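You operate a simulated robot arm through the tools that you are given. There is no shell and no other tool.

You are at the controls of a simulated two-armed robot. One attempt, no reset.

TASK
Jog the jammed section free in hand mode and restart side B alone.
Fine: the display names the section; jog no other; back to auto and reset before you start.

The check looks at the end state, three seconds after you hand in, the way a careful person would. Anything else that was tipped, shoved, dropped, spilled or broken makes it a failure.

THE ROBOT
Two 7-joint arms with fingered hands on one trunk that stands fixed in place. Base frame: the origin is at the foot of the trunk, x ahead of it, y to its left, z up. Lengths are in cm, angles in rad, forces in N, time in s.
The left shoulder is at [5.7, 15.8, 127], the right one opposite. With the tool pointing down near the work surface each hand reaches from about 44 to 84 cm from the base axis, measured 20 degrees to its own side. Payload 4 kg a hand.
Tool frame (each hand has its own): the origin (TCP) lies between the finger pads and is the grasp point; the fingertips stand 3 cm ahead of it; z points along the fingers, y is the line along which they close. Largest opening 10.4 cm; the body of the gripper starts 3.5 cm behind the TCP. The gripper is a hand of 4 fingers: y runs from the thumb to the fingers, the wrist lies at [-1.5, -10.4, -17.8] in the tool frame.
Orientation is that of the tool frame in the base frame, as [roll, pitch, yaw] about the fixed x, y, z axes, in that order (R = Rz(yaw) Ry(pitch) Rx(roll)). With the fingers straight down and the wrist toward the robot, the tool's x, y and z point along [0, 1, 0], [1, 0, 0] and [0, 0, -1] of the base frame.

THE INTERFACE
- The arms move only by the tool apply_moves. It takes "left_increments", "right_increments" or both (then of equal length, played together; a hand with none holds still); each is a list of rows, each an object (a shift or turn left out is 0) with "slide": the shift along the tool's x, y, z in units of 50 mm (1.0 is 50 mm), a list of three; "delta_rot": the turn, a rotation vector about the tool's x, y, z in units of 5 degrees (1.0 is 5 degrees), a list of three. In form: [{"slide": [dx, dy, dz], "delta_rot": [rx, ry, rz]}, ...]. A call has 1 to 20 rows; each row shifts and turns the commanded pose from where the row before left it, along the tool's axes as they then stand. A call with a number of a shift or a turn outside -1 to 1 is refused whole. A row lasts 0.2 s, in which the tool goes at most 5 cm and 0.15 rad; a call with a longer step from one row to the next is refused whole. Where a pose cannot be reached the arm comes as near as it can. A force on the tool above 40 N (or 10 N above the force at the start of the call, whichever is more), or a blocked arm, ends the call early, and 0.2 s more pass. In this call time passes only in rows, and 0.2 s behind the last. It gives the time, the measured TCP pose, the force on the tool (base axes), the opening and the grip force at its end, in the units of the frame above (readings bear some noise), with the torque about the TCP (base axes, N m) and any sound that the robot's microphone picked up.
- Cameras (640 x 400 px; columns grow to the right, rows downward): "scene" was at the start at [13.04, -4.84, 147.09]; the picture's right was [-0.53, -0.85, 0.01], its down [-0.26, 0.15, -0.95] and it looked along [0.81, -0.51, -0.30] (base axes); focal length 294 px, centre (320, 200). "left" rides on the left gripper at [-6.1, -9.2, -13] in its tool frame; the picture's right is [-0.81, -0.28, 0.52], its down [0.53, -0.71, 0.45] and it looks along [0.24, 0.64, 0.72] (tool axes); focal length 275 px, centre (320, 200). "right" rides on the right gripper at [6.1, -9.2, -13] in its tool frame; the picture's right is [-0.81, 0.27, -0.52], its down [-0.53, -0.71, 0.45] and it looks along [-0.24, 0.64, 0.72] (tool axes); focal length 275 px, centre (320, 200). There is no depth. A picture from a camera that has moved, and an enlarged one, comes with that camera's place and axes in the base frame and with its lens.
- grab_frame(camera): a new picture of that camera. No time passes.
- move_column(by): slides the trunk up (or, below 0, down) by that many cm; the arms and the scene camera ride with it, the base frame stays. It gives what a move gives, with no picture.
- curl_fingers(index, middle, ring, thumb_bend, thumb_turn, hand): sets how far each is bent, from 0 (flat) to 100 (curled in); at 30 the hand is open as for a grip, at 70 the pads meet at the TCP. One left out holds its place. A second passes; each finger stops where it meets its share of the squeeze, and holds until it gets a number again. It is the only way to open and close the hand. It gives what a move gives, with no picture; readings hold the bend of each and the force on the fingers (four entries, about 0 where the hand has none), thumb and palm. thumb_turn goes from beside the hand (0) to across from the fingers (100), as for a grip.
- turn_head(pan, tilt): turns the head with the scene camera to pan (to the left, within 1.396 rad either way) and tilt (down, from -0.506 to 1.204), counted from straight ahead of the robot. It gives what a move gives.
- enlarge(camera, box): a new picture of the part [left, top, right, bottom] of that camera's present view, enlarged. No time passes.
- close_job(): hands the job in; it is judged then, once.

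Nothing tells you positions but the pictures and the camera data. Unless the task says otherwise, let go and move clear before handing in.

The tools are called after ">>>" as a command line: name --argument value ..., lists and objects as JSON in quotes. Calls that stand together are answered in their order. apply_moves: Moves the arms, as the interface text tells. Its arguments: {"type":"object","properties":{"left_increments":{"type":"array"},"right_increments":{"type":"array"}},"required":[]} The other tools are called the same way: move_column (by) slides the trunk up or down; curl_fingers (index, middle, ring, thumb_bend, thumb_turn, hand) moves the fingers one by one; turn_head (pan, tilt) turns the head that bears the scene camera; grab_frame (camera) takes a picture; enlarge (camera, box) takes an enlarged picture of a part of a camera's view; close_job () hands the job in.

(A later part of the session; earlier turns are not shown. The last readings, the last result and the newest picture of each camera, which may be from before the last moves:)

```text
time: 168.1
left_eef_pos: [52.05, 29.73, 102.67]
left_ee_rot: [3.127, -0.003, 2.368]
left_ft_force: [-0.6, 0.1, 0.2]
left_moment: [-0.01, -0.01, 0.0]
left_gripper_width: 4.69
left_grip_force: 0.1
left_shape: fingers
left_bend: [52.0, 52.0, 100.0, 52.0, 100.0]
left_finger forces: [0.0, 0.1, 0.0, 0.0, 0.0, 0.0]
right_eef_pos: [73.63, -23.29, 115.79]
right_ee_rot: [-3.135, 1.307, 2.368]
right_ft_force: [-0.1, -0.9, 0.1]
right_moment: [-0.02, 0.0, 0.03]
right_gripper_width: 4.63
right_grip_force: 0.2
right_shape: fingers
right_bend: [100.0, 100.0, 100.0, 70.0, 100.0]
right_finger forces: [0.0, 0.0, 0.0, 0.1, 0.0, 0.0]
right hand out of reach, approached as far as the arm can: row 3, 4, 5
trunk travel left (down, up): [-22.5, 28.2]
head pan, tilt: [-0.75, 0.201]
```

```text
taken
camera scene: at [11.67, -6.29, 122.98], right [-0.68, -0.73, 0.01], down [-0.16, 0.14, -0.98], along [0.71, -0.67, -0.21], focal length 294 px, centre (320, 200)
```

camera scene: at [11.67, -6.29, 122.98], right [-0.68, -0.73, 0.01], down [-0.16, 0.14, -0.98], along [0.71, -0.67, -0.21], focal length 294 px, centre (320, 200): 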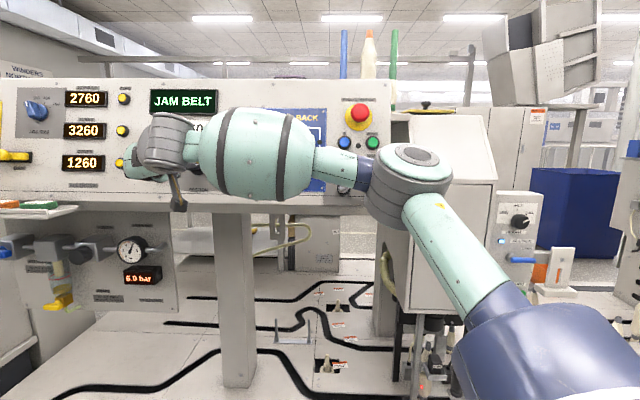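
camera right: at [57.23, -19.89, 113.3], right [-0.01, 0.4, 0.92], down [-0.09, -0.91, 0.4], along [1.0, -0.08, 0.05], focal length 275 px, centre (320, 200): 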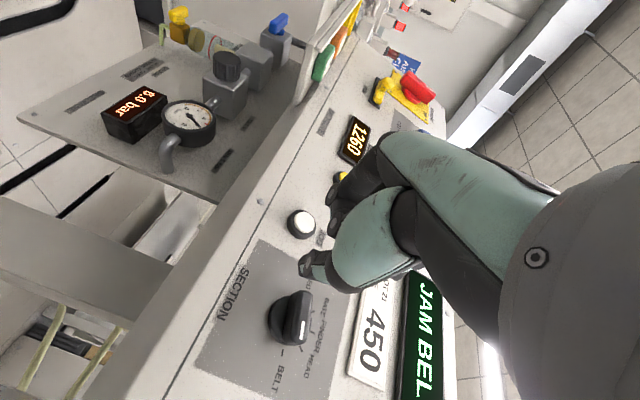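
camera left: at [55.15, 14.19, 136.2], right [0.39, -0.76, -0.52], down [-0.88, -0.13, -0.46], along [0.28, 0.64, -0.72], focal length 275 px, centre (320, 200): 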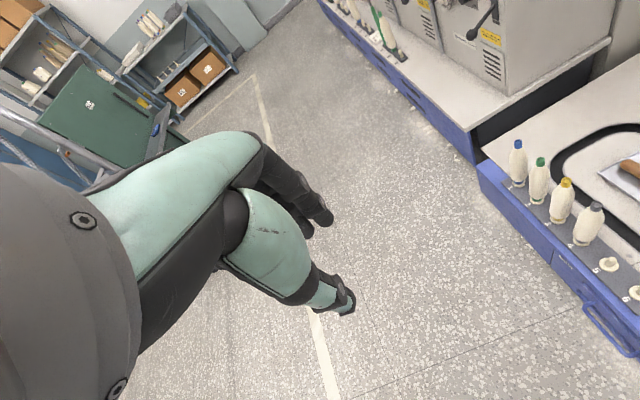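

The section lever clearly reads BELT. The arm stops short of JOG in this exact pose, so I'll angle the hand about 25° leftward, which lets the thumb tip reach without moving the wrist as far.

>>> apply_moves --right_increments '[{"delta_rot": [-1, 0, 0]}, {"delta_rot": [-1, 0, 0]}, {"delta_rot": [-1, 0, 0]}, {"delta_rot": [-1, 0, 0]}, {"delta_rot": [-1, 0, 0]}, {"slide": [0, 0.26, 0.12]}, {"slide": [0, 0.26, 0.12]}, {"slide": [0, 0.26, 0.12]}, {"slide": [0, 0.26, 0.12]}]'

>>> grab_frame --camera "right"

>>> enlarge --camera "scene" --box '[100, 80, 260, 220]'

```text
time: 170.1
left_eef_pos: [52.13, 29.86, 102.63]
left_ee_rot: [3.132, -0.003, 2.368]
left_ft_force: [-0.2, -0.3, 0.2]
left_moment: [0.02, 0.01, -0.03]
left_gripper_width: 4.7
left_grip_force: 0.1
left_shape: fingers
left_bend: [52.0, 52.0, 100.0, 52.0, 100.0]
left_finger forces: [0.0, 0.0, 0.0, 0.0, 0.0, 0.0]
right_eef_pos: [77.68, -19.27, 115.96]
right_ee_rot: [2.704, 1.308, 2.36]
right_ft_force: [0.3, 0.2, 0.0]
right_moment: [-0.03, 0.0, 0.01]
right_gripper_width: 4.61
right_grip_force: 0.0
right_shape: fingers
right_bend: [100.0, 100.0, 100.0, 70.0, 100.0]
right_finger forces: [0.0, 0.1, 0.0, 0.0, 0.0, 0.0]
trunk travel left (down, up): [-22.5, 28.2]
head pan, tilt: [-0.75, 0.201]
```

```text
taken
camera right: at [61.36, -22.5, 112.08], right [-0.23, 0.27, 0.93], down [0.27, -0.9, 0.33], along [0.93, 0.33, 0.14], focal length 275 px, centre (320, 200)
```

right: 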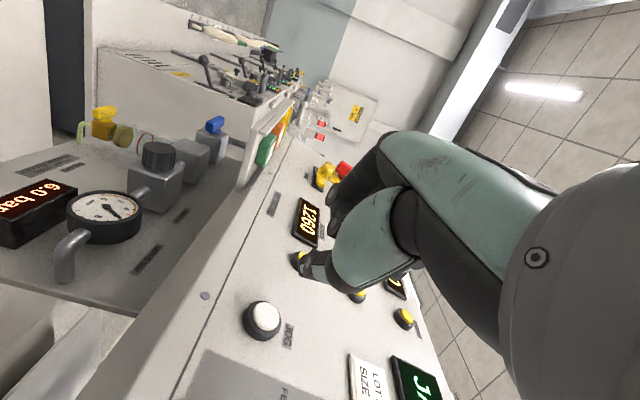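

```text
2.86 times, centred on (180, 150) of scene
camera zoom: at [11.72, -6.23, 122.98], right [-0.68, -0.73, 0.01], down [-0.16, 0.14, -0.98], along [0.71, -0.67, -0.21], focal length 840 px, centre (720, 343)
```

zoom: 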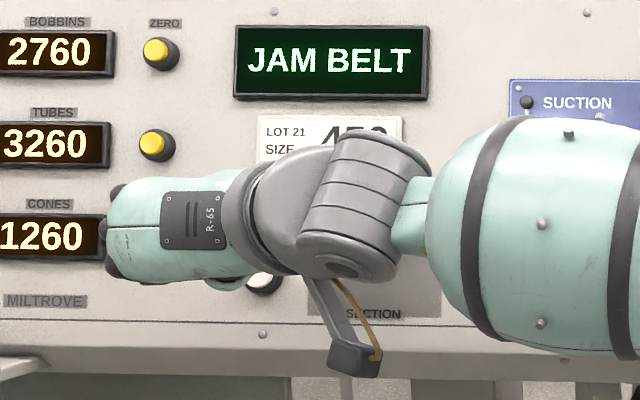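

The tilt works. JOG sits just ahead of the thumb tip, so I'll trim sideways and approach along the panel's normal.

>>> apply_moves --right_increments '[{"slide": [-0.09, 0.06, 0.03]}, {"slide": [0, -0.116, 0.249]}, {"slide": [0, -0.116, 0.249]}, {"slide": [0, -0.116, 0.249]}, {"slide": [0, -0.09, 0.19]}]'

>>> enlarge --camera "right" --box '[200, 190, 400, 350]'

>>> enlarge --camera "scene" --box '[60, 80, 220, 220]'

```text
time: 171.3
left_eef_pos: [52.13, 29.79, 102.57]
left_ee_rot: [3.129, -0.003, 2.368]
left_ft_force: [-0.7, -0.3, 0.5]
left_moment: [-0.02, -0.04, 0.01]
left_gripper_width: 4.68
left_grip_force: 0.2
left_shape: fingers
left_bend: [52.0, 52.0, 100.0, 52.0, 100.0]
left_finger forces: [0.1, 0.0, 0.1, 0.1, 0.0, 0.1]
right_eef_pos: [81.06, -22.98, 114.93]
right_ee_rot: [2.695, 1.31, 2.353]
right_ft_force: [0.3, -0.3, 0.3]
right_moment: [0.01, -0.02, 0.02]
right_gripper_width: 4.64
right_grip_force: 0.0
right_shape: fingers
right_bend: [100.0, 100.0, 100.0, 70.0, 100.0]
right_finger forces: [0.0, 0.0, 0.0, 0.1, 0.0, 0.1]
right hand out of reach, approached as far as the arm can: row 4, 5
trunk travel left (down, up): [-22.5, 28.2]
head pan, tilt: [-0.75, 0.201]
```

```text
2.50 times, centred on (300, 270) of right
camera zoom: at [64.82, -26.28, 111.0], right [-0.23, 0.27, 0.93], down [0.27, -0.91, 0.33], along [0.93, 0.33, 0.14], focal length 688 px, centre (370, 25)
```

zoom: 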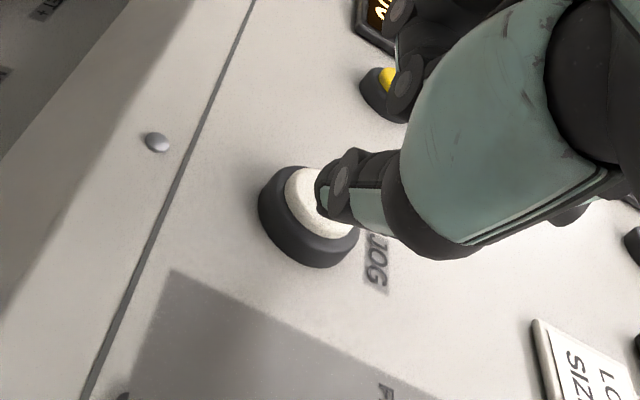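

```text
2.86 times, centred on (140, 150) of scene
camera zoom: at [11.68, -6.28, 122.98], right [-0.68, -0.73, 0.01], down [-0.16, 0.14, -0.98], along [0.71, -0.67, -0.21], focal length 840 px, centre (834, 343)
```

zoom: 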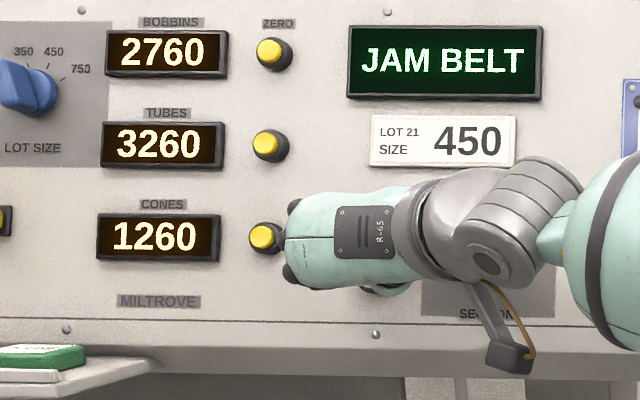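

The thumb is over JOG, but the curled knuckles come close to the CONES zero button. I'll back off a little, tilt the hand further so the knuckles move away from the panel, and extend the thumb so it leads.

>>> apply_moves --right_increments '[{"slide": [0, 0.13, -0.27]}, {"slide": [0, 0.1, -0.2]}, {"delta_rot": [-1, 0, 0]}, {"delta_rot": [-1, 0, 0]}]'

>>> curl_fingers --hand "right" --thumb_bend 57

>>> enlarge --camera "right" --box '[200, 190, 400, 350]'

```text
time: 172.3
left_eef_pos: [52.09, 29.74, 102.67]
left_ee_rot: [3.127, -0.004, 2.368]
left_ft_force: [-0.7, -0.6, 0.4]
left_moment: [0.03, 0.0, -0.01]
left_gripper_width: 4.67
left_grip_force: 0.0
left_shape: fingers
left_bend: [52.0, 52.0, 100.0, 52.0, 100.0]
left_finger forces: [0.0, 0.1, 0.1, 0.0, 0.0, 0.0]
right_eef_pos: [79.23, -21.33, 115.54]
right_ee_rot: [2.529, 1.306, 2.358]
right_ft_force: [0.8, -0.3, -0.2]
right_moment: [0.02, 0.0, 0.0]
right_gripper_width: 4.66
right_grip_force: 0.1
right_shape: fingers
right_bend: [100.0, 100.0, 100.0, 70.0, 100.0]
right_finger forces: [0.1, 0.0, 0.0, 0.0, 0.0, 0.0]
trunk travel left (down, up): [-22.5, 28.2]
head pan, tilt: [-0.75, 0.201]
```

```text
time: 173.3
left_eef_pos: [52.06, 29.85, 102.58]
left_ee_rot: [3.126, -0.003, 2.369]
left_ft_force: [-0.7, 0.4, 0.0]
left_moment: [-0.01, 0.0, 0.03]
left_gripper_width: 4.69
left_grip_force: 0.0
left_shape: fingers
left_bend: [52.0, 52.0, 100.0, 52.0, 100.0]
left_finger forces: [0.0, 0.0, 0.0, 0.0, 0.0, 0.0]
right_eef_pos: [79.29, -21.34, 115.33]
right_ee_rot: [2.531, 1.303, 2.363]
right_ft_force: [-0.1, 0.3, 0.1]
right_moment: [0.0, 0.04, 0.04]
right_gripper_width: 5.2
right_grip_force: 0.0
right_shape: fingers
right_bend: [100.0, 100.0, 100.0, 56.0, 100.0]
right_finger forces: [0.0, 0.0, 0.0, 0.0, 0.0, 0.1]
trunk travel left (down, up): [-22.5, 28.2]
head pan, tilt: [-0.75, 0.201]
```

```text
2.50 times, centred on (300, 270) of right
camera zoom: at [63.88, -27.11, 110.94], right [-0.3, 0.19, 0.93], down [0.41, -0.86, 0.31], along [0.86, 0.47, 0.18], focal length 688 px, centre (370, 25)
```

zoom: 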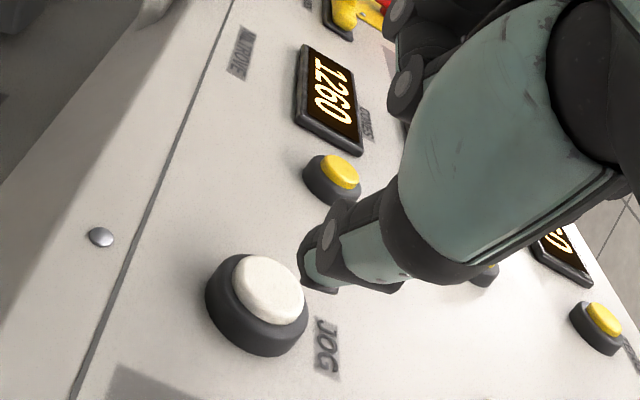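

>>> apply_moves --right_increments '[{"slide": [-0.04, 0.2, 0.14]}, {"slide": [-0.04, 0.2, 0.14]}]'

>>> enlarge --camera "right" --box '[200, 190, 400, 350]'

>>> enlarge --camera "scene" --box '[60, 80, 220, 220]'

```text
time: 173.9
left_eef_pos: [52.0, 29.77, 102.65]
left_ee_rot: [3.128, -0.004, 2.367]
left_ft_force: [0.5, -0.7, 0.2]
left_moment: [0.01, 0.01, 0.03]
left_gripper_width: 4.69
left_grip_force: 0.2
left_shape: fingers
left_bend: [52.0, 52.0, 100.0, 52.0, 100.0]
left_finger forces: [0.0, 0.1, 0.0, 0.1, 0.0, 0.0]
right_eef_pos: [80.18, -19.89, 115.54]
right_ee_rot: [2.532, 1.303, 2.364]
right_ft_force: [1.1, -0.5, -1.0]
right_moment: [0.0, -0.01, -0.01]
right_gripper_width: 5.2
right_grip_force: 0.0
right_shape: fingers
right_bend: [100.0, 100.0, 100.0, 56.0, 100.0]
right_finger forces: [0.0, 0.0, 0.0, 0.0, 0.0, 0.0]
right hand out of reach, approached as far as the arm can: row 2
trunk travel left (down, up): [-22.5, 28.2]
head pan, tilt: [-0.75, 0.201]
```

```text
2.50 times, centred on (300, 270) of right
camera zoom: at [64.97, -25.73, 111.14], right [-0.3, 0.19, 0.94], down [0.41, -0.86, 0.31], along [0.86, 0.48, 0.18], focal length 688 px, centre (370, 25)
```

zoom: 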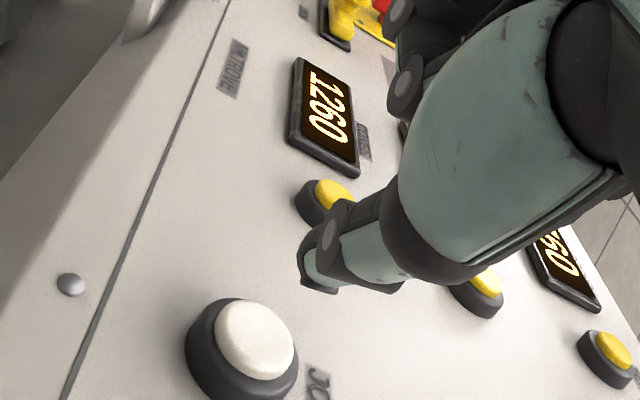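

```text
2.86 times, centred on (140, 150) of scene
camera zoom: at [11.69, -6.31, 122.97], right [-0.68, -0.73, 0.01], down [-0.16, 0.14, -0.98], along [0.71, -0.67, -0.21], focal length 840 px, centre (834, 343)
```

zoom: 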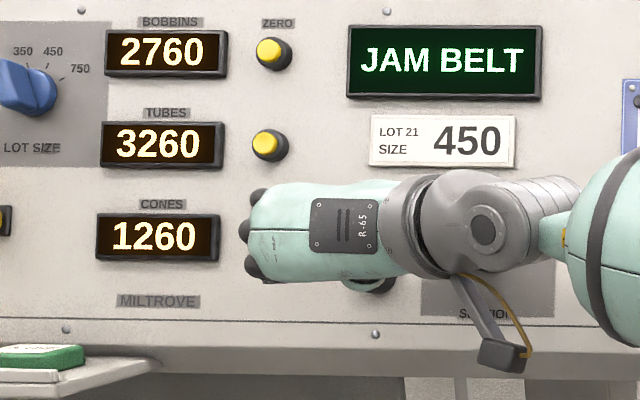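

>>> move_column --by -4

>>> apply_moves --right_increments '[{"slide": [-0.4, 0, 0]}, {"slide": [-0.38, 0.08, 0]}, {"slide": [0, 0.06, 0.1]}]'

>>> enlarge --camera "right" --box '[200, 190, 400, 350]'

```text
time: 174.7
left_eef_pos: [51.98, 29.77, 98.63]
left_ee_rot: [3.128, -0.004, 2.367]
left_ft_force: [-0.4, -0.5, 0.7]
left_moment: [0.0, 0.01, -0.01]
left_gripper_width: 4.7
left_grip_force: 0.1
left_shape: fingers
left_bend: [52.0, 52.0, 100.0, 52.0, 100.0]
left_finger forces: [0.1, 0.1, 0.0, 0.0, 0.0, 0.0]
right_eef_pos: [80.22, -19.74, 111.73]
right_ee_rot: [2.532, 1.306, 2.36]
right_ft_force: [0.0, 0.5, -1.2]
right_moment: [0.02, 0.01, 0.04]
right_gripper_width: 5.2
right_grip_force: 0.0
right_shape: fingers
right_bend: [100.0, 100.0, 100.0, 56.0, 100.0]
right_finger forces: [0.0, 0.0, 0.0, 0.1, 0.1, 0.0]
trunk travel left (down, up): [-18.5, 32.2]
head pan, tilt: [-0.75, 0.201]
```

```text
time: 175.5
left_eef_pos: [51.94, 29.89, 98.62]
left_ee_rot: [3.127, -0.004, 2.367]
left_ft_force: [-0.2, 0.4, -0.2]
left_moment: [-0.01, 0.02, -0.01]
left_gripper_width: 4.69
left_grip_force: 0.1
left_shape: fingers
left_bend: [52.0, 52.0, 100.0, 52.0, 100.0]
left_finger forces: [0.0, 0.0, 0.0, 0.0, 0.0, 0.1]
right_eef_pos: [79.72, -20.55, 114.74]
right_ee_rot: [2.53, 1.304, 2.362]
right_ft_force: [-0.3, 0.2, -0.5]
right_moment: [0.01, -0.01, 0.0]
right_gripper_width: 5.21
right_grip_force: 0.1
right_shape: fingers
right_bend: [100.0, 100.0, 100.0, 56.0, 100.0]
right_finger forces: [0.0, 0.0, 0.1, 0.1, 0.0, 0.1]
right hand out of reach, approached as far as the arm can: row 1, 2, 3
trunk travel left (down, up): [-18.5, 32.2]
head pan, tilt: [-0.75, 0.201]
```

```text
2.50 times, centred on (300, 270) of right
camera zoom: at [64.37, -26.44, 110.38], right [-0.3, 0.19, 0.93], down [0.41, -0.86, 0.31], along [0.86, 0.47, 0.18], focal length 688 px, centre (370, 25)
```

zoom: 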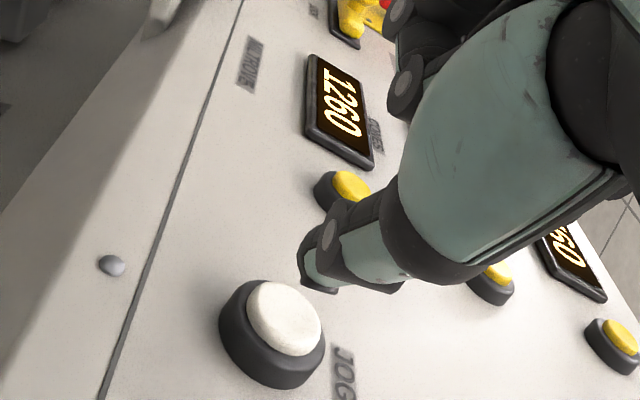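

Lowering made it worse: the arm is now at full stretch, so I'll raise the trunk instead.

>>> move_column --by 9

>>> apply_moves --right_increments '[{"slide": [0.5, 0, 0]}, {"slide": [0.5, 0.1, 0.05]}, {"slide": [0.45, 0.15, 0.1]}]'

>>> enlarge --camera "right" --box '[200, 190, 400, 350]'

```text
time: 176.8
left_eef_pos: [52.04, 29.78, 107.49]
left_ee_rot: [3.128, -0.004, 2.369]
left_ft_force: [-0.4, 0.5, -0.2]
left_moment: [-0.03, -0.01, -0.03]
left_gripper_width: 4.71
left_grip_force: 0.2
left_shape: fingers
left_bend: [52.0, 52.0, 100.0, 52.0, 100.0]
left_finger forces: [0.1, 0.0, 0.0, 0.0, 0.1, 0.1]
right_eef_pos: [79.56, -20.58, 123.76]
right_ee_rot: [2.53, 1.304, 2.36]
right_ft_force: [0.3, -0.1, -0.7]
right_moment: [-0.04, 0.01, 0.02]
right_gripper_width: 5.22
right_grip_force: 0.0
right_shape: fingers
right_bend: [100.0, 100.0, 100.0, 56.0, 100.0]
right_finger forces: [0.0, 0.1, 0.0, 0.1, 0.1, 0.1]
trunk travel left (down, up): [-27.5, 23.2]
head pan, tilt: [-0.75, 0.201]
```

```text
time: 177.6
left_eef_pos: [52.19, 29.8, 107.58]
left_ee_rot: [3.129, -0.006, 2.368]
left_ft_force: [-0.6, -0.8, 1.0]
left_moment: [-0.01, 0.01, 0.02]
left_gripper_width: 4.69
left_grip_force: 0.2
left_shape: fingers
left_bend: [52.0, 52.0, 100.0, 52.0, 100.0]
left_finger forces: [0.1, 0.1, 0.0, 0.0, 0.0, 0.0]
right_eef_pos: [79.81, -18.36, 116.99]
right_ee_rot: [2.532, 1.303, 2.364]
right_ft_force: [-0.5, -0.1, -0.9]
right_moment: [0.01, -0.01, 0.05]
right_gripper_width: 5.2
right_grip_force: 0.1
right_shape: fingers
right_bend: [100.0, 100.0, 100.0, 56.0, 100.0]
right_finger forces: [0.1, 0.1, 0.1, 0.1, 0.1, 0.1]
trunk travel left (down, up): [-27.5, 23.2]
head pan, tilt: [-0.75, 0.201]
```

```text
2.50 times, centred on (300, 270) of right
camera zoom: at [64.45, -24.19, 112.52], right [-0.3, 0.19, 0.94], down [0.41, -0.86, 0.31], along [0.86, 0.47, 0.18], focal length 688 px, centre (370, 25)
```

zoom: 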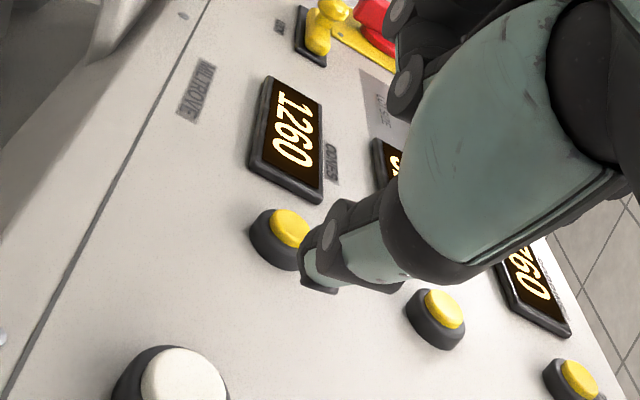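

Reach is fine now. I'll trim down and left, then move in partway.

>>> apply_moves --right_increments '[{"slide": [0.14, 0.1, 0.07]}, {"slide": [0, -0.115, 0.164]}, {"slide": [0, -0.115, 0.164]}, {"slide": [0, -0.115, 0.164]}]'

>>> enlarge --camera "right" --box '[200, 190, 400, 350]'

```text
time: 178.6
left_eef_pos: [52.01, 29.76, 107.52]
left_ee_rot: [3.127, -0.003, 2.369]
left_ft_force: [0.4, 0.2, 0.7]
left_moment: [0.0, 0.04, -0.01]
left_gripper_width: 4.7
left_grip_force: 0.1
left_shape: fingers
left_bend: [52.0, 52.0, 100.0, 52.0, 100.0]
left_finger forces: [0.0, 0.0, 0.0, 0.0, 0.1, 0.0]
right_eef_pos: [80.92, -19.95, 115.67]
right_ee_rot: [2.533, 1.306, 2.364]
right_ft_force: [0.1, -0.8, 1.0]
right_moment: [0.02, -0.03, -0.02]
right_gripper_width: 5.19
right_grip_force: 0.1
right_shape: fingers
right_bend: [100.0, 100.0, 100.0, 56.0, 100.0]
right_finger forces: [0.1, 0.1, 0.1, 0.0, 0.0, 0.0]
right hand out of reach, approached as far as the arm can: row 3, 4
trunk travel left (down, up): [-27.5, 23.2]
head pan, tilt: [-0.75, 0.201]
```

```text
2.50 times, centred on (300, 270) of right
camera zoom: at [65.65, -25.77, 111.06], right [-0.3, 0.19, 0.93], down [0.41, -0.86, 0.31], along [0.86, 0.48, 0.18], focal length 688 px, centre (370, 25)
```

zoom: 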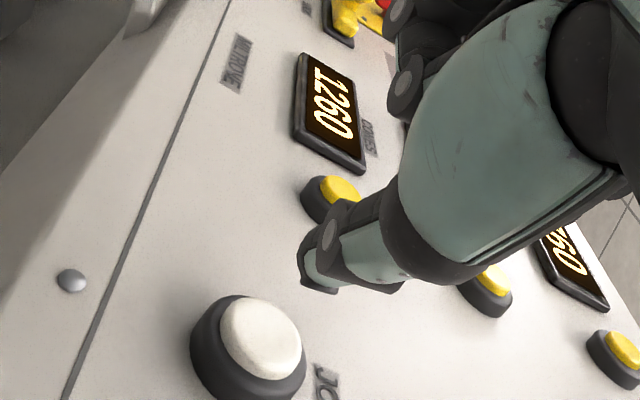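

The arm is at its maximum stretch with the thumb. A finger extends further left and in, so I'll back off, reduce the tilt and point the index finger instead, with the thumb tucked in.

>>> apply_moves --right_increments '[{"slide": [0, 0.2, -0.3]}, {"slide": [0, 0.2, -0.3]}, {"slide": [0, -0.4, -0.3]}, {"slide": [0, -0.4, -0.3]}, {"delta_rot": [1, 0, 0]}, {"delta_rot": [1, 0, 0]}, {"delta_rot": [1, 0, 0]}, {"delta_rot": [1, 0, 0]}]'

>>> curl_fingers --hand "right" --index 44 --middle 100 --ring 100 --thumb_bend 90

>>> grab_frame --camera "right"

>>> grab_frame --camera "scene"

```text
time: 180.3
left_eef_pos: [52.01, 29.88, 107.55]
left_ee_rot: [3.13, -0.003, 2.369]
left_ft_force: [0.6, 0.7, 0.3]
left_moment: [0.01, 0.0, -0.03]
left_gripper_width: 4.69
left_grip_force: 0.0
left_shape: fingers
left_bend: [52.0, 52.0, 100.0, 52.0, 100.0]
left_finger forces: [0.0, 0.0, 0.0, 0.1, 0.1, 0.0]
right_eef_pos: [74.38, -20.58, 116.48]
right_ee_rot: [2.892, 1.306, 2.373]
right_ft_force: [-0.4, -0.2, -0.4]
right_moment: [-0.02, 0.01, -0.03]
right_gripper_width: 5.2
right_grip_force: 0.1
right_shape: fingers
right_bend: [100.0, 100.0, 100.0, 56.0, 100.0]
right_finger forces: [0.0, 0.0, 0.0, 0.0, 0.1, 0.1]
trunk travel left (down, up): [-27.5, 23.2]
head pan, tilt: [-0.75, 0.201]
```

```text
time: 181.3
left_eef_pos: [52.11, 29.8, 107.58]
left_ee_rot: [3.126, -0.002, 2.369]
left_ft_force: [-1.3, 0.7, 0.2]
left_moment: [-0.04, -0.02, 0.02]
left_gripper_width: 4.66
left_grip_force: 0.1
left_shape: fingers
left_bend: [52.0, 52.0, 100.0, 52.0, 100.0]
left_finger forces: [0.0, 0.1, 0.0, 0.0, 0.1, 0.0]
right_eef_pos: [74.36, -20.65, 116.43]
right_ee_rot: [2.893, 1.306, 2.374]
right_ft_force: [-0.6, 0.7, 0.5]
right_moment: [-0.01, -0.03, -0.01]
right_gripper_width: 2.15
right_grip_force: 0.2
right_shape: fingers
right_bend: [97.0, 100.0, 100.0, 84.0, 100.0]
right_finger forces: [0.0, 0.1, 0.1, 0.0, 0.1, 0.0]
trunk travel left (down, up): [-27.5, 23.2]
head pan, tilt: [-0.75, 0.201]
```

```text
taken
camera right: at [57.6, -21.28, 113.23], right [-0.15, 0.33, 0.93], down [0.13, -0.93, 0.35], along [0.98, 0.17, 0.09], focal length 275 px, centre (320, 200)
```

right: 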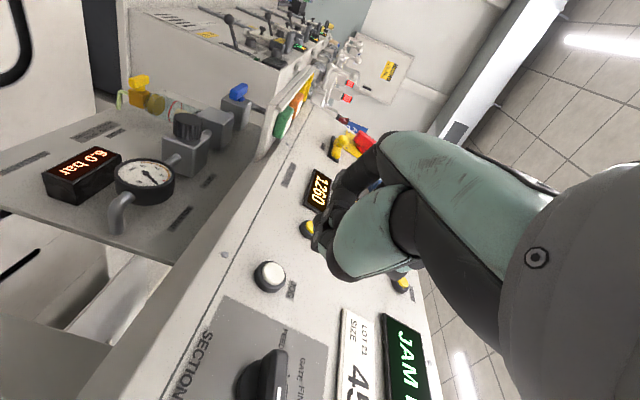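

```text
taken
camera scene: at [11.74, -6.27, 127.92], right [-0.68, -0.73, 0.01], down [-0.16, 0.14, -0.98], along [0.71, -0.67, -0.21], focal length 294 px, centre (320, 200)
```

scene: 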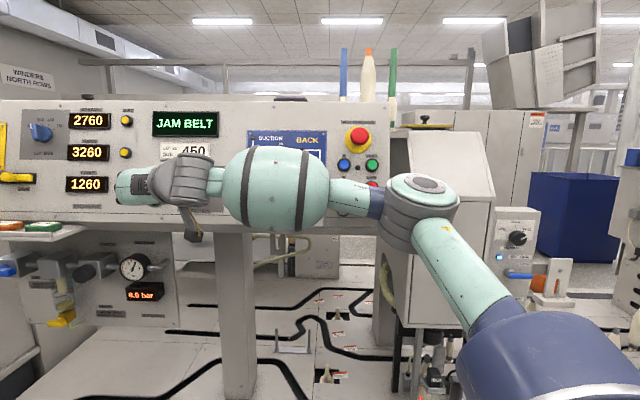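

The thumb trapped the index finger. I'll open the thumb first, then the index, then tuck the thumb.

>>> curl_fingers --hand "right" --thumb_bend 45

>>> curl_fingers --hand "right" --index 42

>>> curl_fingers --hand "right" --thumb_bend 80

>>> grab_frame --camera "right"

>>> enlarge --camera "right" --box '[200, 150, 400, 330]'

```text
time: 182.3
left_eef_pos: [52.06, 29.76, 107.59]
left_ee_rot: [3.128, -0.004, 2.369]
left_ft_force: [-0.4, -1.0, -0.4]
left_moment: [0.02, -0.04, 0.03]
left_gripper_width: 4.7
left_grip_force: 0.0
left_shape: fingers
left_bend: [52.0, 52.0, 100.0, 52.0, 100.0]
left_finger forces: [0.0, 0.0, 0.0, 0.0, 0.0, 0.0]
right_eef_pos: [74.37, -20.69, 116.48]
right_ee_rot: [2.889, 1.304, 2.372]
right_ft_force: [-0.7, -0.1, 0.6]
right_moment: [0.0, 0.0, 0.01]
right_gripper_width: 6.56
right_grip_force: 0.1
right_shape: fingers
right_bend: [44.0, 100.0, 100.0, 45.0, 100.0]
right_finger forces: [0.1, 0.0, 0.1, 0.0, 0.0, 0.0]
trunk travel left (down, up): [-27.5, 23.2]
head pan, tilt: [-0.75, 0.201]
```

```text
time: 183.3
left_eef_pos: [52.06, 29.81, 107.55]
left_ee_rot: [3.129, -0.004, 2.367]
left_ft_force: [-0.4, 0.2, 0.0]
left_moment: [0.03, -0.03, -0.02]
left_gripper_width: 4.68
left_grip_force: 0.0
left_shape: fingers
left_bend: [52.0, 52.0, 100.0, 52.0, 100.0]
left_finger forces: [0.1, 0.0, 0.0, 0.1, 0.0, 0.0]
right_eef_pos: [74.29, -20.71, 116.4]
right_ee_rot: [2.888, 1.307, 2.37]
right_ft_force: [1.2, -0.2, -0.5]
right_moment: [0.02, -0.01, 0.0]
right_gripper_width: 6.78
right_grip_force: 0.0
right_shape: fingers
right_bend: [42.0, 100.0, 100.0, 45.0, 100.0]
right_finger forces: [0.0, 0.0, 0.0, 0.1, 0.1, 0.0]
trunk travel left (down, up): [-27.5, 23.2]
head pan, tilt: [-0.75, 0.201]
```

```text
time: 184.3
left_eef_pos: [52.01, 29.84, 107.56]
left_ee_rot: [3.129, -0.004, 2.369]
left_ft_force: [0.1, 0.1, 0.7]
left_moment: [0.0, -0.01, 0.01]
left_gripper_width: 4.67
left_grip_force: 0.0
left_shape: fingers
left_bend: [52.0, 52.0, 100.0, 52.0, 100.0]
left_finger forces: [0.0, 0.0, 0.0, 0.0, 0.0, 0.1]
right_eef_pos: [74.21, -20.67, 116.4]
right_ee_rot: [2.886, 1.307, 2.368]
right_ft_force: [-0.1, -0.9, 0.7]
right_moment: [0.0, -0.02, -0.04]
right_gripper_width: 2.03
right_grip_force: 0.1
right_shape: fingers
right_bend: [42.0, 100.0, 100.0, 80.0, 100.0]
right_finger forces: [0.0, 0.1, 0.1, 0.0, 0.0, 0.0]
trunk travel left (down, up): [-27.5, 23.2]
head pan, tilt: [-0.75, 0.201]
```

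```text
taken
camera right: at [57.6, -21.28, 113.24], right [-0.15, 0.33, 0.93], down [0.13, -0.93, 0.35], along [0.98, 0.17, 0.09], focal length 275 px, centre (320, 200)
```

right: 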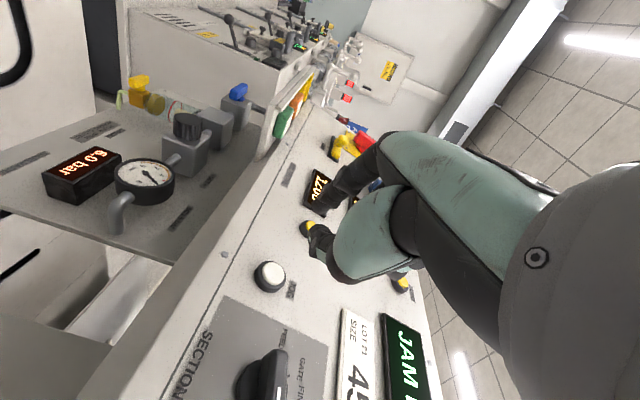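

```text
2.22 times, centred on (300, 240) of right
camera zoom: at [57.6, -21.28, 113.24], right [-0.15, 0.33, 0.93], down [0.13, -0.93, 0.35], along [0.98, 0.17, 0.09], focal length 612 px, centre (364, 111)
```

zoom: 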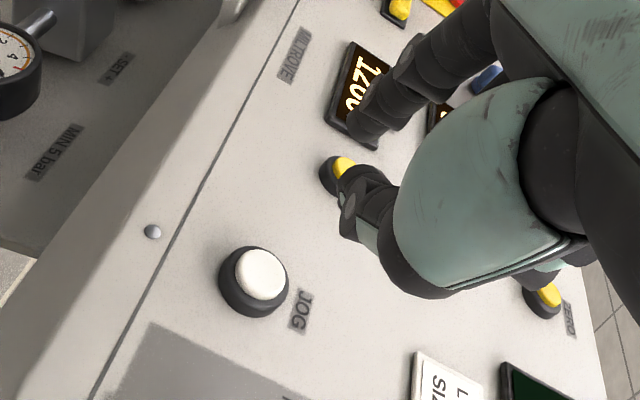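

The index now leads. I'll raise the trunk a little for reach, then bring the index tip toward JOG.

>>> move_column --by 6

>>> apply_moves --right_increments '[{"slide": [0.174, -0.041, 0.28]}, {"slide": [0.174, -0.041, 0.28]}, {"slide": [0.174, -0.041, 0.28]}, {"slide": [0.174, -0.041, 0.28]}, {"slide": [0.174, -0.041, 0.28]}]'

>>> enlarge --camera "right" --box '[220, 130, 420, 310]'

>>> enlarge --camera "scene" --box '[60, 90, 220, 230]'

```text
time: 185.3
left_eef_pos: [51.99, 29.84, 113.49]
left_ee_rot: [3.126, -0.003, 2.369]
left_ft_force: [0.3, 0.4, -0.7]
left_moment: [-0.03, 0.01, 0.02]
left_gripper_width: 4.67
left_grip_force: 0.1
left_shape: fingers
left_bend: [52.0, 52.0, 100.0, 52.0, 100.0]
left_finger forces: [0.1, 0.0, 0.1, 0.0, 0.0, 0.0]
right_eef_pos: [74.25, -20.61, 122.46]
right_ee_rot: [2.89, 1.306, 2.372]
right_ft_force: [-0.1, -0.7, -0.4]
right_moment: [0.02, -0.03, -0.02]
right_gripper_width: 2.01
right_grip_force: 0.1
right_shape: fingers
right_bend: [42.0, 100.0, 100.0, 80.0, 100.0]
right_finger forces: [0.0, 0.0, 0.0, 0.1, 0.0, 0.0]
trunk travel left (down, up): [-33.5, 17.2]
head pan, tilt: [-0.75, 0.201]
```

```text
time: 186.6
left_eef_pos: [52.09, 29.86, 113.43]
left_ee_rot: [3.129, -0.003, 2.369]
left_ft_force: [-0.1, -0.1, -0.1]
left_moment: [-0.02, 0.0, 0.0]
left_gripper_width: 4.68
left_grip_force: 0.0
left_shape: fingers
left_bend: [52.0, 52.0, 100.0, 52.0, 100.0]
left_finger forces: [0.1, 0.0, 0.0, 0.0, 0.0, 0.1]
right_eef_pos: [79.64, -25.24, 119.12]
right_ee_rot: [2.906, 1.304, 2.388]
right_ft_force: [0.2, -0.2, -0.7]
right_moment: [0.03, -0.02, 0.01]
right_gripper_width: 2.0
right_grip_force: 0.0
right_shape: fingers
right_bend: [42.0, 100.0, 100.0, 80.0, 100.0]
right_finger forces: [0.0, 0.0, 0.0, 0.1, 0.0, 0.0]
right hand out of reach, approached as far as the arm can: row 2, 3, 4, 5
trunk travel left (down, up): [-33.5, 17.2]
head pan, tilt: [-0.75, 0.201]
```

```text
2.22 times, centred on (320, 220) of right
camera zoom: at [62.84, -25.86, 116.05], right [-0.14, 0.34, 0.93], down [0.13, -0.93, 0.35], along [0.98, 0.17, 0.09], focal length 612 px, centre (320, 156)
```

zoom: 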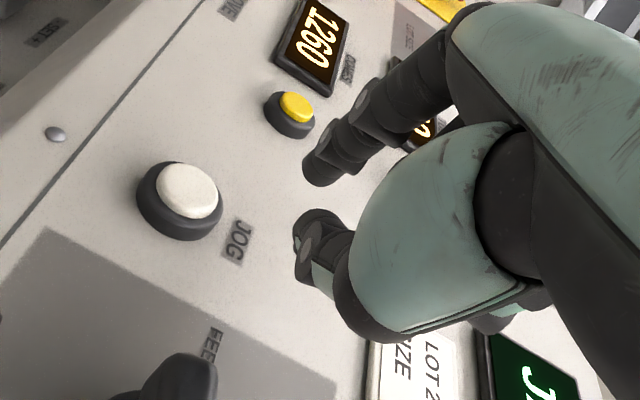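

```text
2.86 times, centred on (140, 160) of scene
camera zoom: at [11.86, -6.27, 133.86], right [-0.68, -0.73, 0.01], down [-0.16, 0.14, -0.98], along [0.71, -0.67, -0.21], focal length 840 px, centre (834, 314)
```

zoom: 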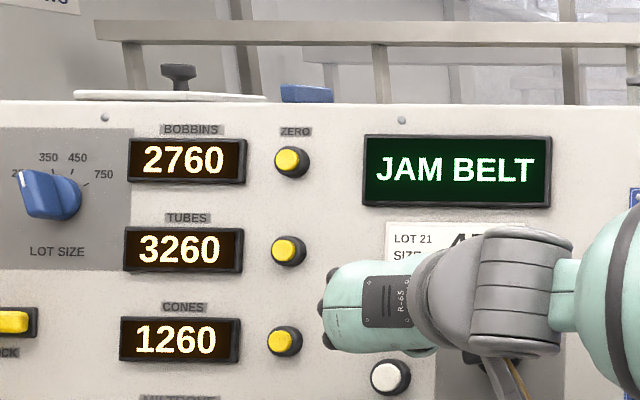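

The hand sits about 3 cm high, so lowering the trunk 3 cm brings it down without changing the arm.

>>> move_column --by -3

>>> enlarge --camera "right" --box '[220, 130, 420, 310]'

```text
time: 187.3
left_eef_pos: [52.12, 29.8, 110.48]
left_ee_rot: [3.128, -0.004, 2.367]
left_ft_force: [-0.3, -0.1, -0.1]
left_moment: [0.0, -0.01, -0.01]
left_gripper_width: 4.69
left_grip_force: 0.1
left_shape: fingers
left_bend: [52.0, 52.0, 100.0, 52.0, 100.0]
left_finger forces: [0.0, 0.0, 0.0, 0.0, 0.0, 0.0]
right_eef_pos: [79.44, -25.01, 116.3]
right_ee_rot: [2.911, 1.305, 2.396]
right_ft_force: [-0.6, 0.9, 0.1]
right_moment: [0.01, -0.03, -0.02]
right_gripper_width: 2.01
right_grip_force: 0.1
right_shape: fingers
right_bend: [42.0, 100.0, 100.0, 80.0, 100.0]
right_finger forces: [0.1, 0.1, 0.0, 0.0, 0.1, 0.1]
trunk travel left (down, up): [-30.5, 20.2]
head pan, tilt: [-0.75, 0.201]
```

```text
2.22 times, centred on (320, 220) of right
camera zoom: at [62.75, -25.82, 113.13], right [-0.14, 0.34, 0.93], down [0.13, -0.93, 0.35], along [0.98, 0.17, 0.09], focal length 612 px, centre (320, 156)
```

zoom: 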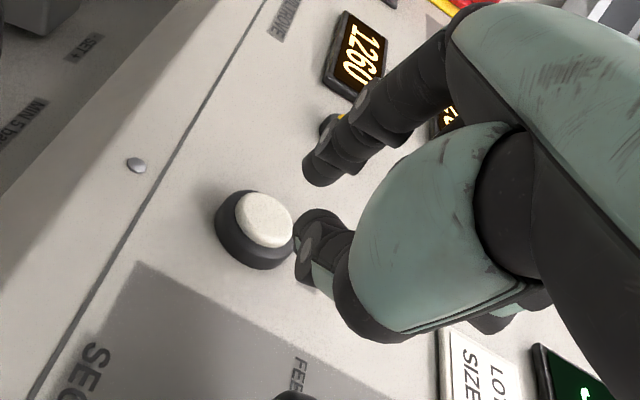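

In this shape the thumb tip actually leads, so I'll press JOG with the thumb. Shifting left and slightly down first.

>>> apply_moves --right_increments '[{"slide": [0.067, 0.163, 0.044]}, {"slide": [0.067, 0.163, 0.044]}, {"slide": [0.067, 0.163, 0.044]}]'

>>> enlarge --camera "right" --box '[220, 130, 420, 310]'

```text
time: 188.1
left_eef_pos: [52.12, 29.78, 110.43]
left_ee_rot: [3.13, -0.003, 2.369]
left_ft_force: [-1.0, -0.3, -0.1]
left_moment: [-0.02, -0.04, 0.01]
left_gripper_width: 4.71
left_grip_force: 0.0
left_shape: fingers
left_bend: [52.0, 52.0, 100.0, 52.0, 100.0]
left_finger forces: [0.0, 0.0, 0.0, 0.1, 0.0, 0.0]
right_eef_pos: [80.65, -24.08, 116.25]
right_ee_rot: [2.925, 1.302, 2.412]
right_ft_force: [-0.1, 0.3, 0.1]
right_moment: [-0.02, -0.03, 0.01]
right_gripper_width: 2.03
right_grip_force: 0.1
right_shape: fingers
right_bend: [42.0, 100.0, 100.0, 80.0, 100.0]
right_finger forces: [0.0, 0.0, 0.1, 0.0, 0.0, 0.0]
right hand out of reach, approached as far as the arm can: row 2, 3
trunk travel left (down, up): [-30.5, 20.2]
head pan, tilt: [-0.75, 0.201]
```

```text
2.22 times, centred on (320, 220) of right
camera zoom: at [63.93, -24.85, 113.07], right [-0.14, 0.34, 0.93], down [0.13, -0.93, 0.35], along [0.98, 0.18, 0.08], focal length 612 px, centre (320, 156)
```

zoom: 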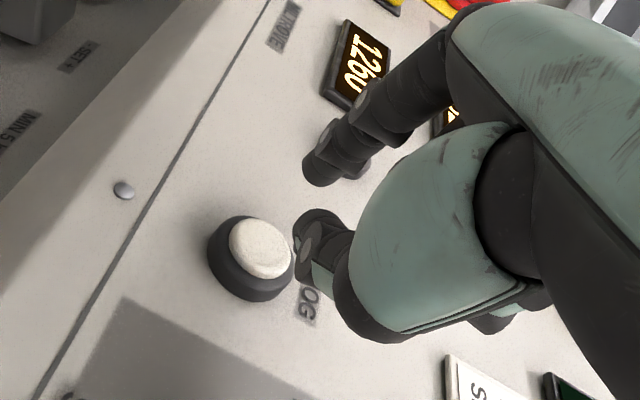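

>>> apply_moves --right_increments '[{"delta_rot": [-1, 0, 0]}, {"delta_rot": [-1, 0, 0]}]'

>>> move_column --by -1

>>> enlarge --camera "right" --box '[220, 130, 420, 310]'

```text
time: 188.7
left_eef_pos: [52.07, 29.8, 110.52]
left_ee_rot: [3.129, -0.004, 2.368]
left_ft_force: [-0.7, -0.1, 0.6]
left_moment: [0.01, 0.01, 0.01]
left_gripper_width: 4.69
left_grip_force: 0.1
left_shape: fingers
left_bend: [52.0, 52.0, 100.0, 52.0, 100.0]
left_finger forces: [0.1, 0.1, 0.1, 0.0, 0.0, 0.1]
right_eef_pos: [80.7, -24.12, 116.25]
right_ee_rot: [2.729, 1.303, 2.391]
right_ft_force: [0.1, 0.3, -0.7]
right_moment: [0.02, 0.01, 0.01]
right_gripper_width: 2.01
right_grip_force: 0.0
right_shape: fingers
right_bend: [42.0, 100.0, 100.0, 80.0, 100.0]
right_finger forces: [0.1, 0.0, 0.0, 0.0, 0.0, 0.0]
trunk travel left (down, up): [-30.5, 20.2]
head pan, tilt: [-0.75, 0.201]
```

```text
time: 189.3
left_eef_pos: [52.17, 29.77, 109.55]
left_ee_rot: [3.126, -0.002, 2.367]
left_ft_force: [-0.5, -0.1, 0.8]
left_moment: [0.0, -0.01, -0.03]
left_gripper_width: 4.7
left_grip_force: 0.1
left_shape: fingers
left_bend: [52.0, 52.0, 100.0, 52.0, 100.0]
left_finger forces: [0.0, 0.0, 0.0, 0.0, 0.0, 0.0]
right_eef_pos: [80.67, -24.14, 115.08]
right_ee_rot: [2.74, 1.306, 2.398]
right_ft_force: [-0.7, -0.3, 0.1]
right_moment: [-0.02, 0.0, 0.04]
right_gripper_width: 2.0
right_grip_force: 0.0
right_shape: fingers
right_bend: [42.0, 100.0, 100.0, 80.0, 100.0]
right_finger forces: [0.1, 0.0, 0.0, 0.1, 0.1, 0.1]
trunk travel left (down, up): [-29.5, 21.2]
head pan, tilt: [-0.75, 0.201]
```

```text
2.22 times, centred on (320, 220) of right
camera zoom: at [64.44, -27.49, 111.45], right [-0.22, 0.27, 0.94], down [0.28, -0.9, 0.33], along [0.93, 0.33, 0.13], focal length 612 px, centre (320, 156)
```

zoom: 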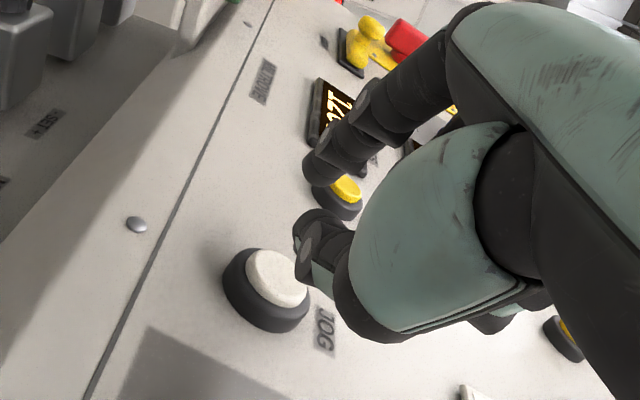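

The thumb tip is nearly over JOG, with 1.5 cm to go. I'll trim left and move in gently.

>>> apply_moves --right_increments '[{"slide": [0, 0.06, 0.03]}, {"slide": [0, -0.05, 0.1]}, {"slide": [0, -0.05, 0.1]}]'

>>> enlarge --camera "right" --box '[220, 130, 420, 310]'

```text
time: 190.1
left_eef_pos: [51.93, 29.77, 109.59]
left_ee_rot: [3.127, -0.004, 2.368]
left_ft_force: [-0.3, -0.1, -0.8]
left_moment: [0.0, -0.03, 0.0]
left_gripper_width: 4.69
left_grip_force: 0.0
left_shape: fingers
left_bend: [52.0, 52.0, 100.0, 52.0, 100.0]
left_finger forces: [0.0, 0.0, 0.0, 0.0, 0.1, 0.0]
right_eef_pos: [81.82, -24.69, 114.92]
right_ee_rot: [2.744, 1.306, 2.404]
right_ft_force: [0.2, -0.1, 0.3]
right_moment: [-0.02, 0.01, -0.04]
right_gripper_width: 2.03
right_grip_force: 0.1
right_shape: fingers
right_bend: [42.0, 100.0, 100.0, 80.0, 100.0]
right_finger forces: [0.0, 0.0, 0.1, 0.1, 0.0, 0.0]
trunk travel left (down, up): [-29.5, 21.2]
head pan, tilt: [-0.75, 0.201]
```

```text
2.22 times, centred on (320, 220) of right
camera zoom: at [65.51, -28.07, 111.26], right [-0.22, 0.27, 0.94], down [0.27, -0.9, 0.33], along [0.93, 0.33, 0.13], focal length 612 px, centre (320, 156)
```

zoom: 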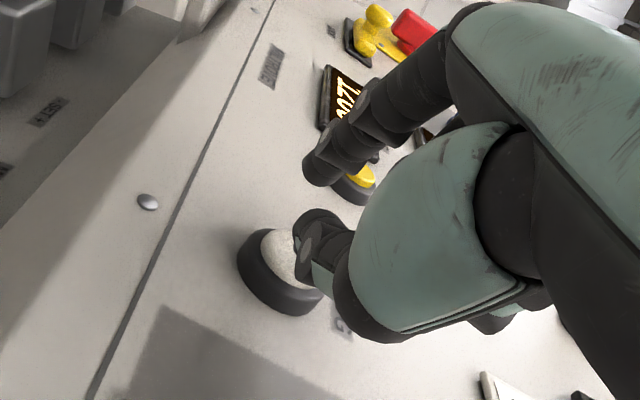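

>>> apply_moves --right_increments '[{"slide": [0, -0.025, 0.055]}, {"slide": [0, -0.025, 0.055]}]'

>>> enlarge --camera "scene" --box '[130, 80, 340, 240]'

```text
time: 190.7
left_eef_pos: [52.03, 29.86, 109.59]
left_ee_rot: [3.128, -0.005, 2.37]
left_ft_force: [0.6, 0.3, 0.0]
left_moment: [0.01, -0.02, 0.01]
left_gripper_width: 4.67
left_grip_force: 0.1
left_shape: fingers
left_bend: [52.0, 52.0, 100.0, 52.0, 100.0]
left_finger forces: [0.0, 0.0, 0.1, 0.1, 0.0, 0.0]
right_eef_pos: [82.1, -25.15, 114.94]
right_ee_rot: [2.734, 1.305, 2.395]
right_ft_force: [-0.5, 0.5, 0.9]
right_moment: [0.0, -0.01, -0.01]
right_gripper_width: 1.98
right_grip_force: 0.1
right_shape: fingers
right_bend: [42.0, 100.0, 100.0, 80.0, 100.0]
right_finger forces: [0.0, 0.0, 0.1, 0.1, 0.5, 0.0]
trunk travel left (down, up): [-29.5, 21.2]
head pan, tilt: [-0.75, 0.201]
```

```text
2.50 times, centred on (235, 160) of scene
camera zoom: at [11.76, -6.26, 129.9], right [-0.68, -0.73, 0.01], down [-0.16, 0.14, -0.98], along [0.71, -0.67, -0.21], focal length 735 px, centre (532, 300)
```

zoom: 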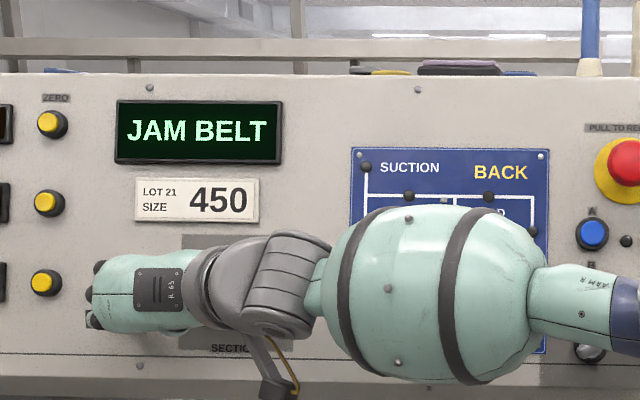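

Light contact on JOG. Mode reads HAND and the section reads BELT, so I'll press in and hold briefly.

>>> apply_moves --right_increments '[{"slide": [0, -0.025, 0.055]}, {"slide": [0, -0.025, 0.055]}, {}, {}]'

>>> enlarge --camera "scene" --box '[130, 80, 340, 240]'

>>> enlarge --camera "right" --box '[220, 130, 420, 310]'

```text
time: 191.7
left_eef_pos: [51.86, 29.8, 109.6]
left_ee_rot: [3.128, -0.004, 2.368]
left_ft_force: [-0.1, -0.2, 0.2]
left_moment: [0.02, 0.01, 0.01]
left_gripper_width: 4.7
left_grip_force: 0.1
left_shape: fingers
left_bend: [52.0, 52.0, 100.0, 52.0, 100.0]
left_finger forces: [0.1, 0.1, 0.0, 0.1, 0.0, 0.0]
right_eef_pos: [82.63, -25.56, 114.89]
right_ee_rot: [2.732, 1.306, 2.392]
right_ft_force: [-3.2, 3.2, 0.5]
right_moment: [0.05, 0.06, 0.05]
right_gripper_width: 1.78
right_grip_force: 2.1
right_shape: fingers
right_bend: [42.0, 100.0, 100.0, 82.0, 100.0]
right_finger forces: [0.1, 0.0, 0.0, 0.1, 4.2, 0.1]
trunk travel left (down, up): [-29.5, 21.2]
head pan, tilt: [-0.75, 0.201]
heard: click
```

```text
2.50 times, centred on (235, 160) of scene
camera zoom: at [11.67, -6.22, 129.91], right [-0.68, -0.73, 0.01], down [-0.16, 0.14, -0.98], along [0.71, -0.67, -0.21], focal length 735 px, centre (532, 300)
```

zoom: 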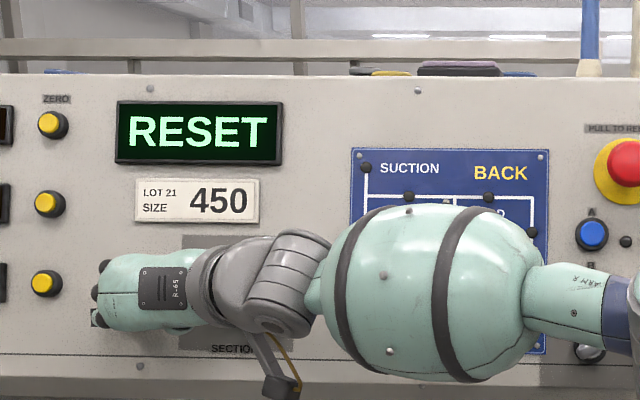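

```text
2.22 times, centred on (320, 220) of right
camera zoom: at [66.45, -29.0, 111.12], right [-0.23, 0.27, 0.94], down [0.28, -0.9, 0.33], along [0.93, 0.33, 0.13], focal length 612 px, centre (320, 156)
```

zoom: 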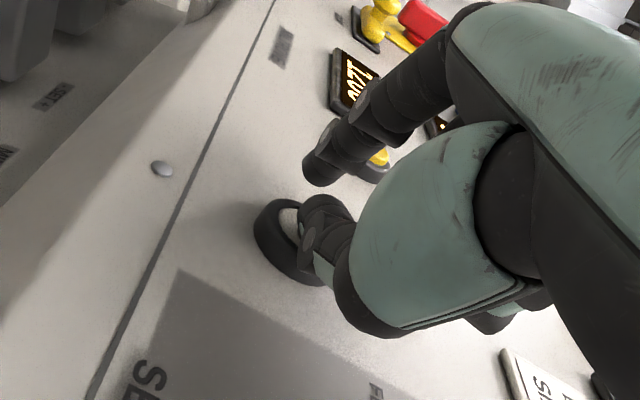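

A click, and the display now says RESET: the jam is jogged free. I'll release JOG and back well away.

>>> apply_moves --right_increments '[{"slide": [0, 0.1, -0.2]}, {"slide": [0, 0.15, -0.3]}, {"slide": [0, 0.15, -0.35]}, {"slide": [0, 0, -0.5]}]'

>>> apply_moves --right_increments '[{"slide": [0, -0.4, -0.2], "delta_rot": [1, 0, 0]}, {"slide": [0, -0.4, -0.2], "delta_rot": [1, 0, 0]}, {"slide": [0, -0.4, -0.2], "delta_rot": [1, 0, 0]}, {"slide": [0, -0.4, -0.1], "delta_rot": [1, 0, 0]}, {"slide": [0, -0.4, 0], "delta_rot": [1, 0, 0]}, {"slide": [0, -0.5, 0]}, {"slide": [0, -0.5, 0]}, {"slide": [0, -0.5, 0]}, {"slide": [0, -0.5, 0]}]'

>>> grab_frame --camera "scene"

```text
time: 192.7
left_eef_pos: [52.17, 29.82, 109.56]
left_ee_rot: [3.127, -0.003, 2.368]
left_ft_force: [0.1, 0.0, 0.3]
left_moment: [-0.02, 0.02, 0.0]
left_gripper_width: 4.68
left_grip_force: 0.0
left_shape: fingers
left_bend: [52.0, 52.0, 100.0, 52.0, 100.0]
left_finger forces: [0.0, 0.1, 0.0, 0.1, 0.0, 0.1]
right_eef_pos: [76.84, -21.32, 116.11]
right_ee_rot: [2.736, 1.304, 2.396]
right_ft_force: [-0.3, 1.3, 0.0]
right_moment: [-0.03, -0.03, 0.04]
right_gripper_width: 1.96
right_grip_force: 0.1
right_shape: fingers
right_bend: [42.0, 100.0, 100.0, 80.0, 100.0]
right_finger forces: [0.0, 0.1, 0.1, 0.1, 0.1, 0.0]
trunk travel left (down, up): [-29.5, 21.2]
head pan, tilt: [-0.75, 0.201]
```

```text
time: 194.7
left_eef_pos: [51.89, 29.74, 109.63]
left_ee_rot: [3.127, -0.004, 2.369]
left_ft_force: [0.2, -0.5, 0.5]
left_moment: [0.05, -0.03, 0.0]
left_gripper_width: 4.7
left_grip_force: 0.1
left_shape: fingers
left_bend: [52.0, 52.0, 100.0, 52.0, 100.0]
left_finger forces: [0.1, 0.1, 0.1, 0.1, 0.0, 0.0]
right_eef_pos: [61.66, -36.0, 116.94]
right_ee_rot: [-3.122, 1.303, 2.382]
right_ft_force: [0.3, 0.2, 0.1]
right_moment: [-0.01, -0.04, 0.0]
right_gripper_width: 1.96
right_grip_force: 0.1
right_shape: fingers
right_bend: [42.0, 100.0, 100.0, 80.0, 100.0]
right_finger forces: [0.0, 0.0, 0.0, 0.0, 0.1, 0.1]
right hand out of reach, approached as far as the arm can: row 4
trunk travel left (down, up): [-29.5, 21.2]
head pan, tilt: [-0.75, 0.201]
```

```text
taken
camera scene: at [11.61, -6.34, 129.91], right [-0.68, -0.73, 0.01], down [-0.16, 0.14, -0.98], along [0.71, -0.67, -0.21], focal length 294 px, centre (320, 200)
```

scene: 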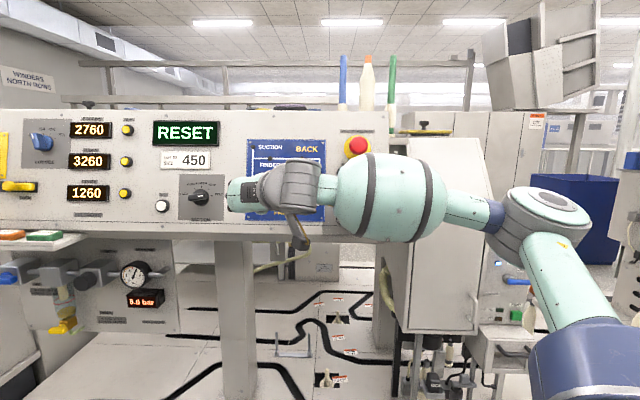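

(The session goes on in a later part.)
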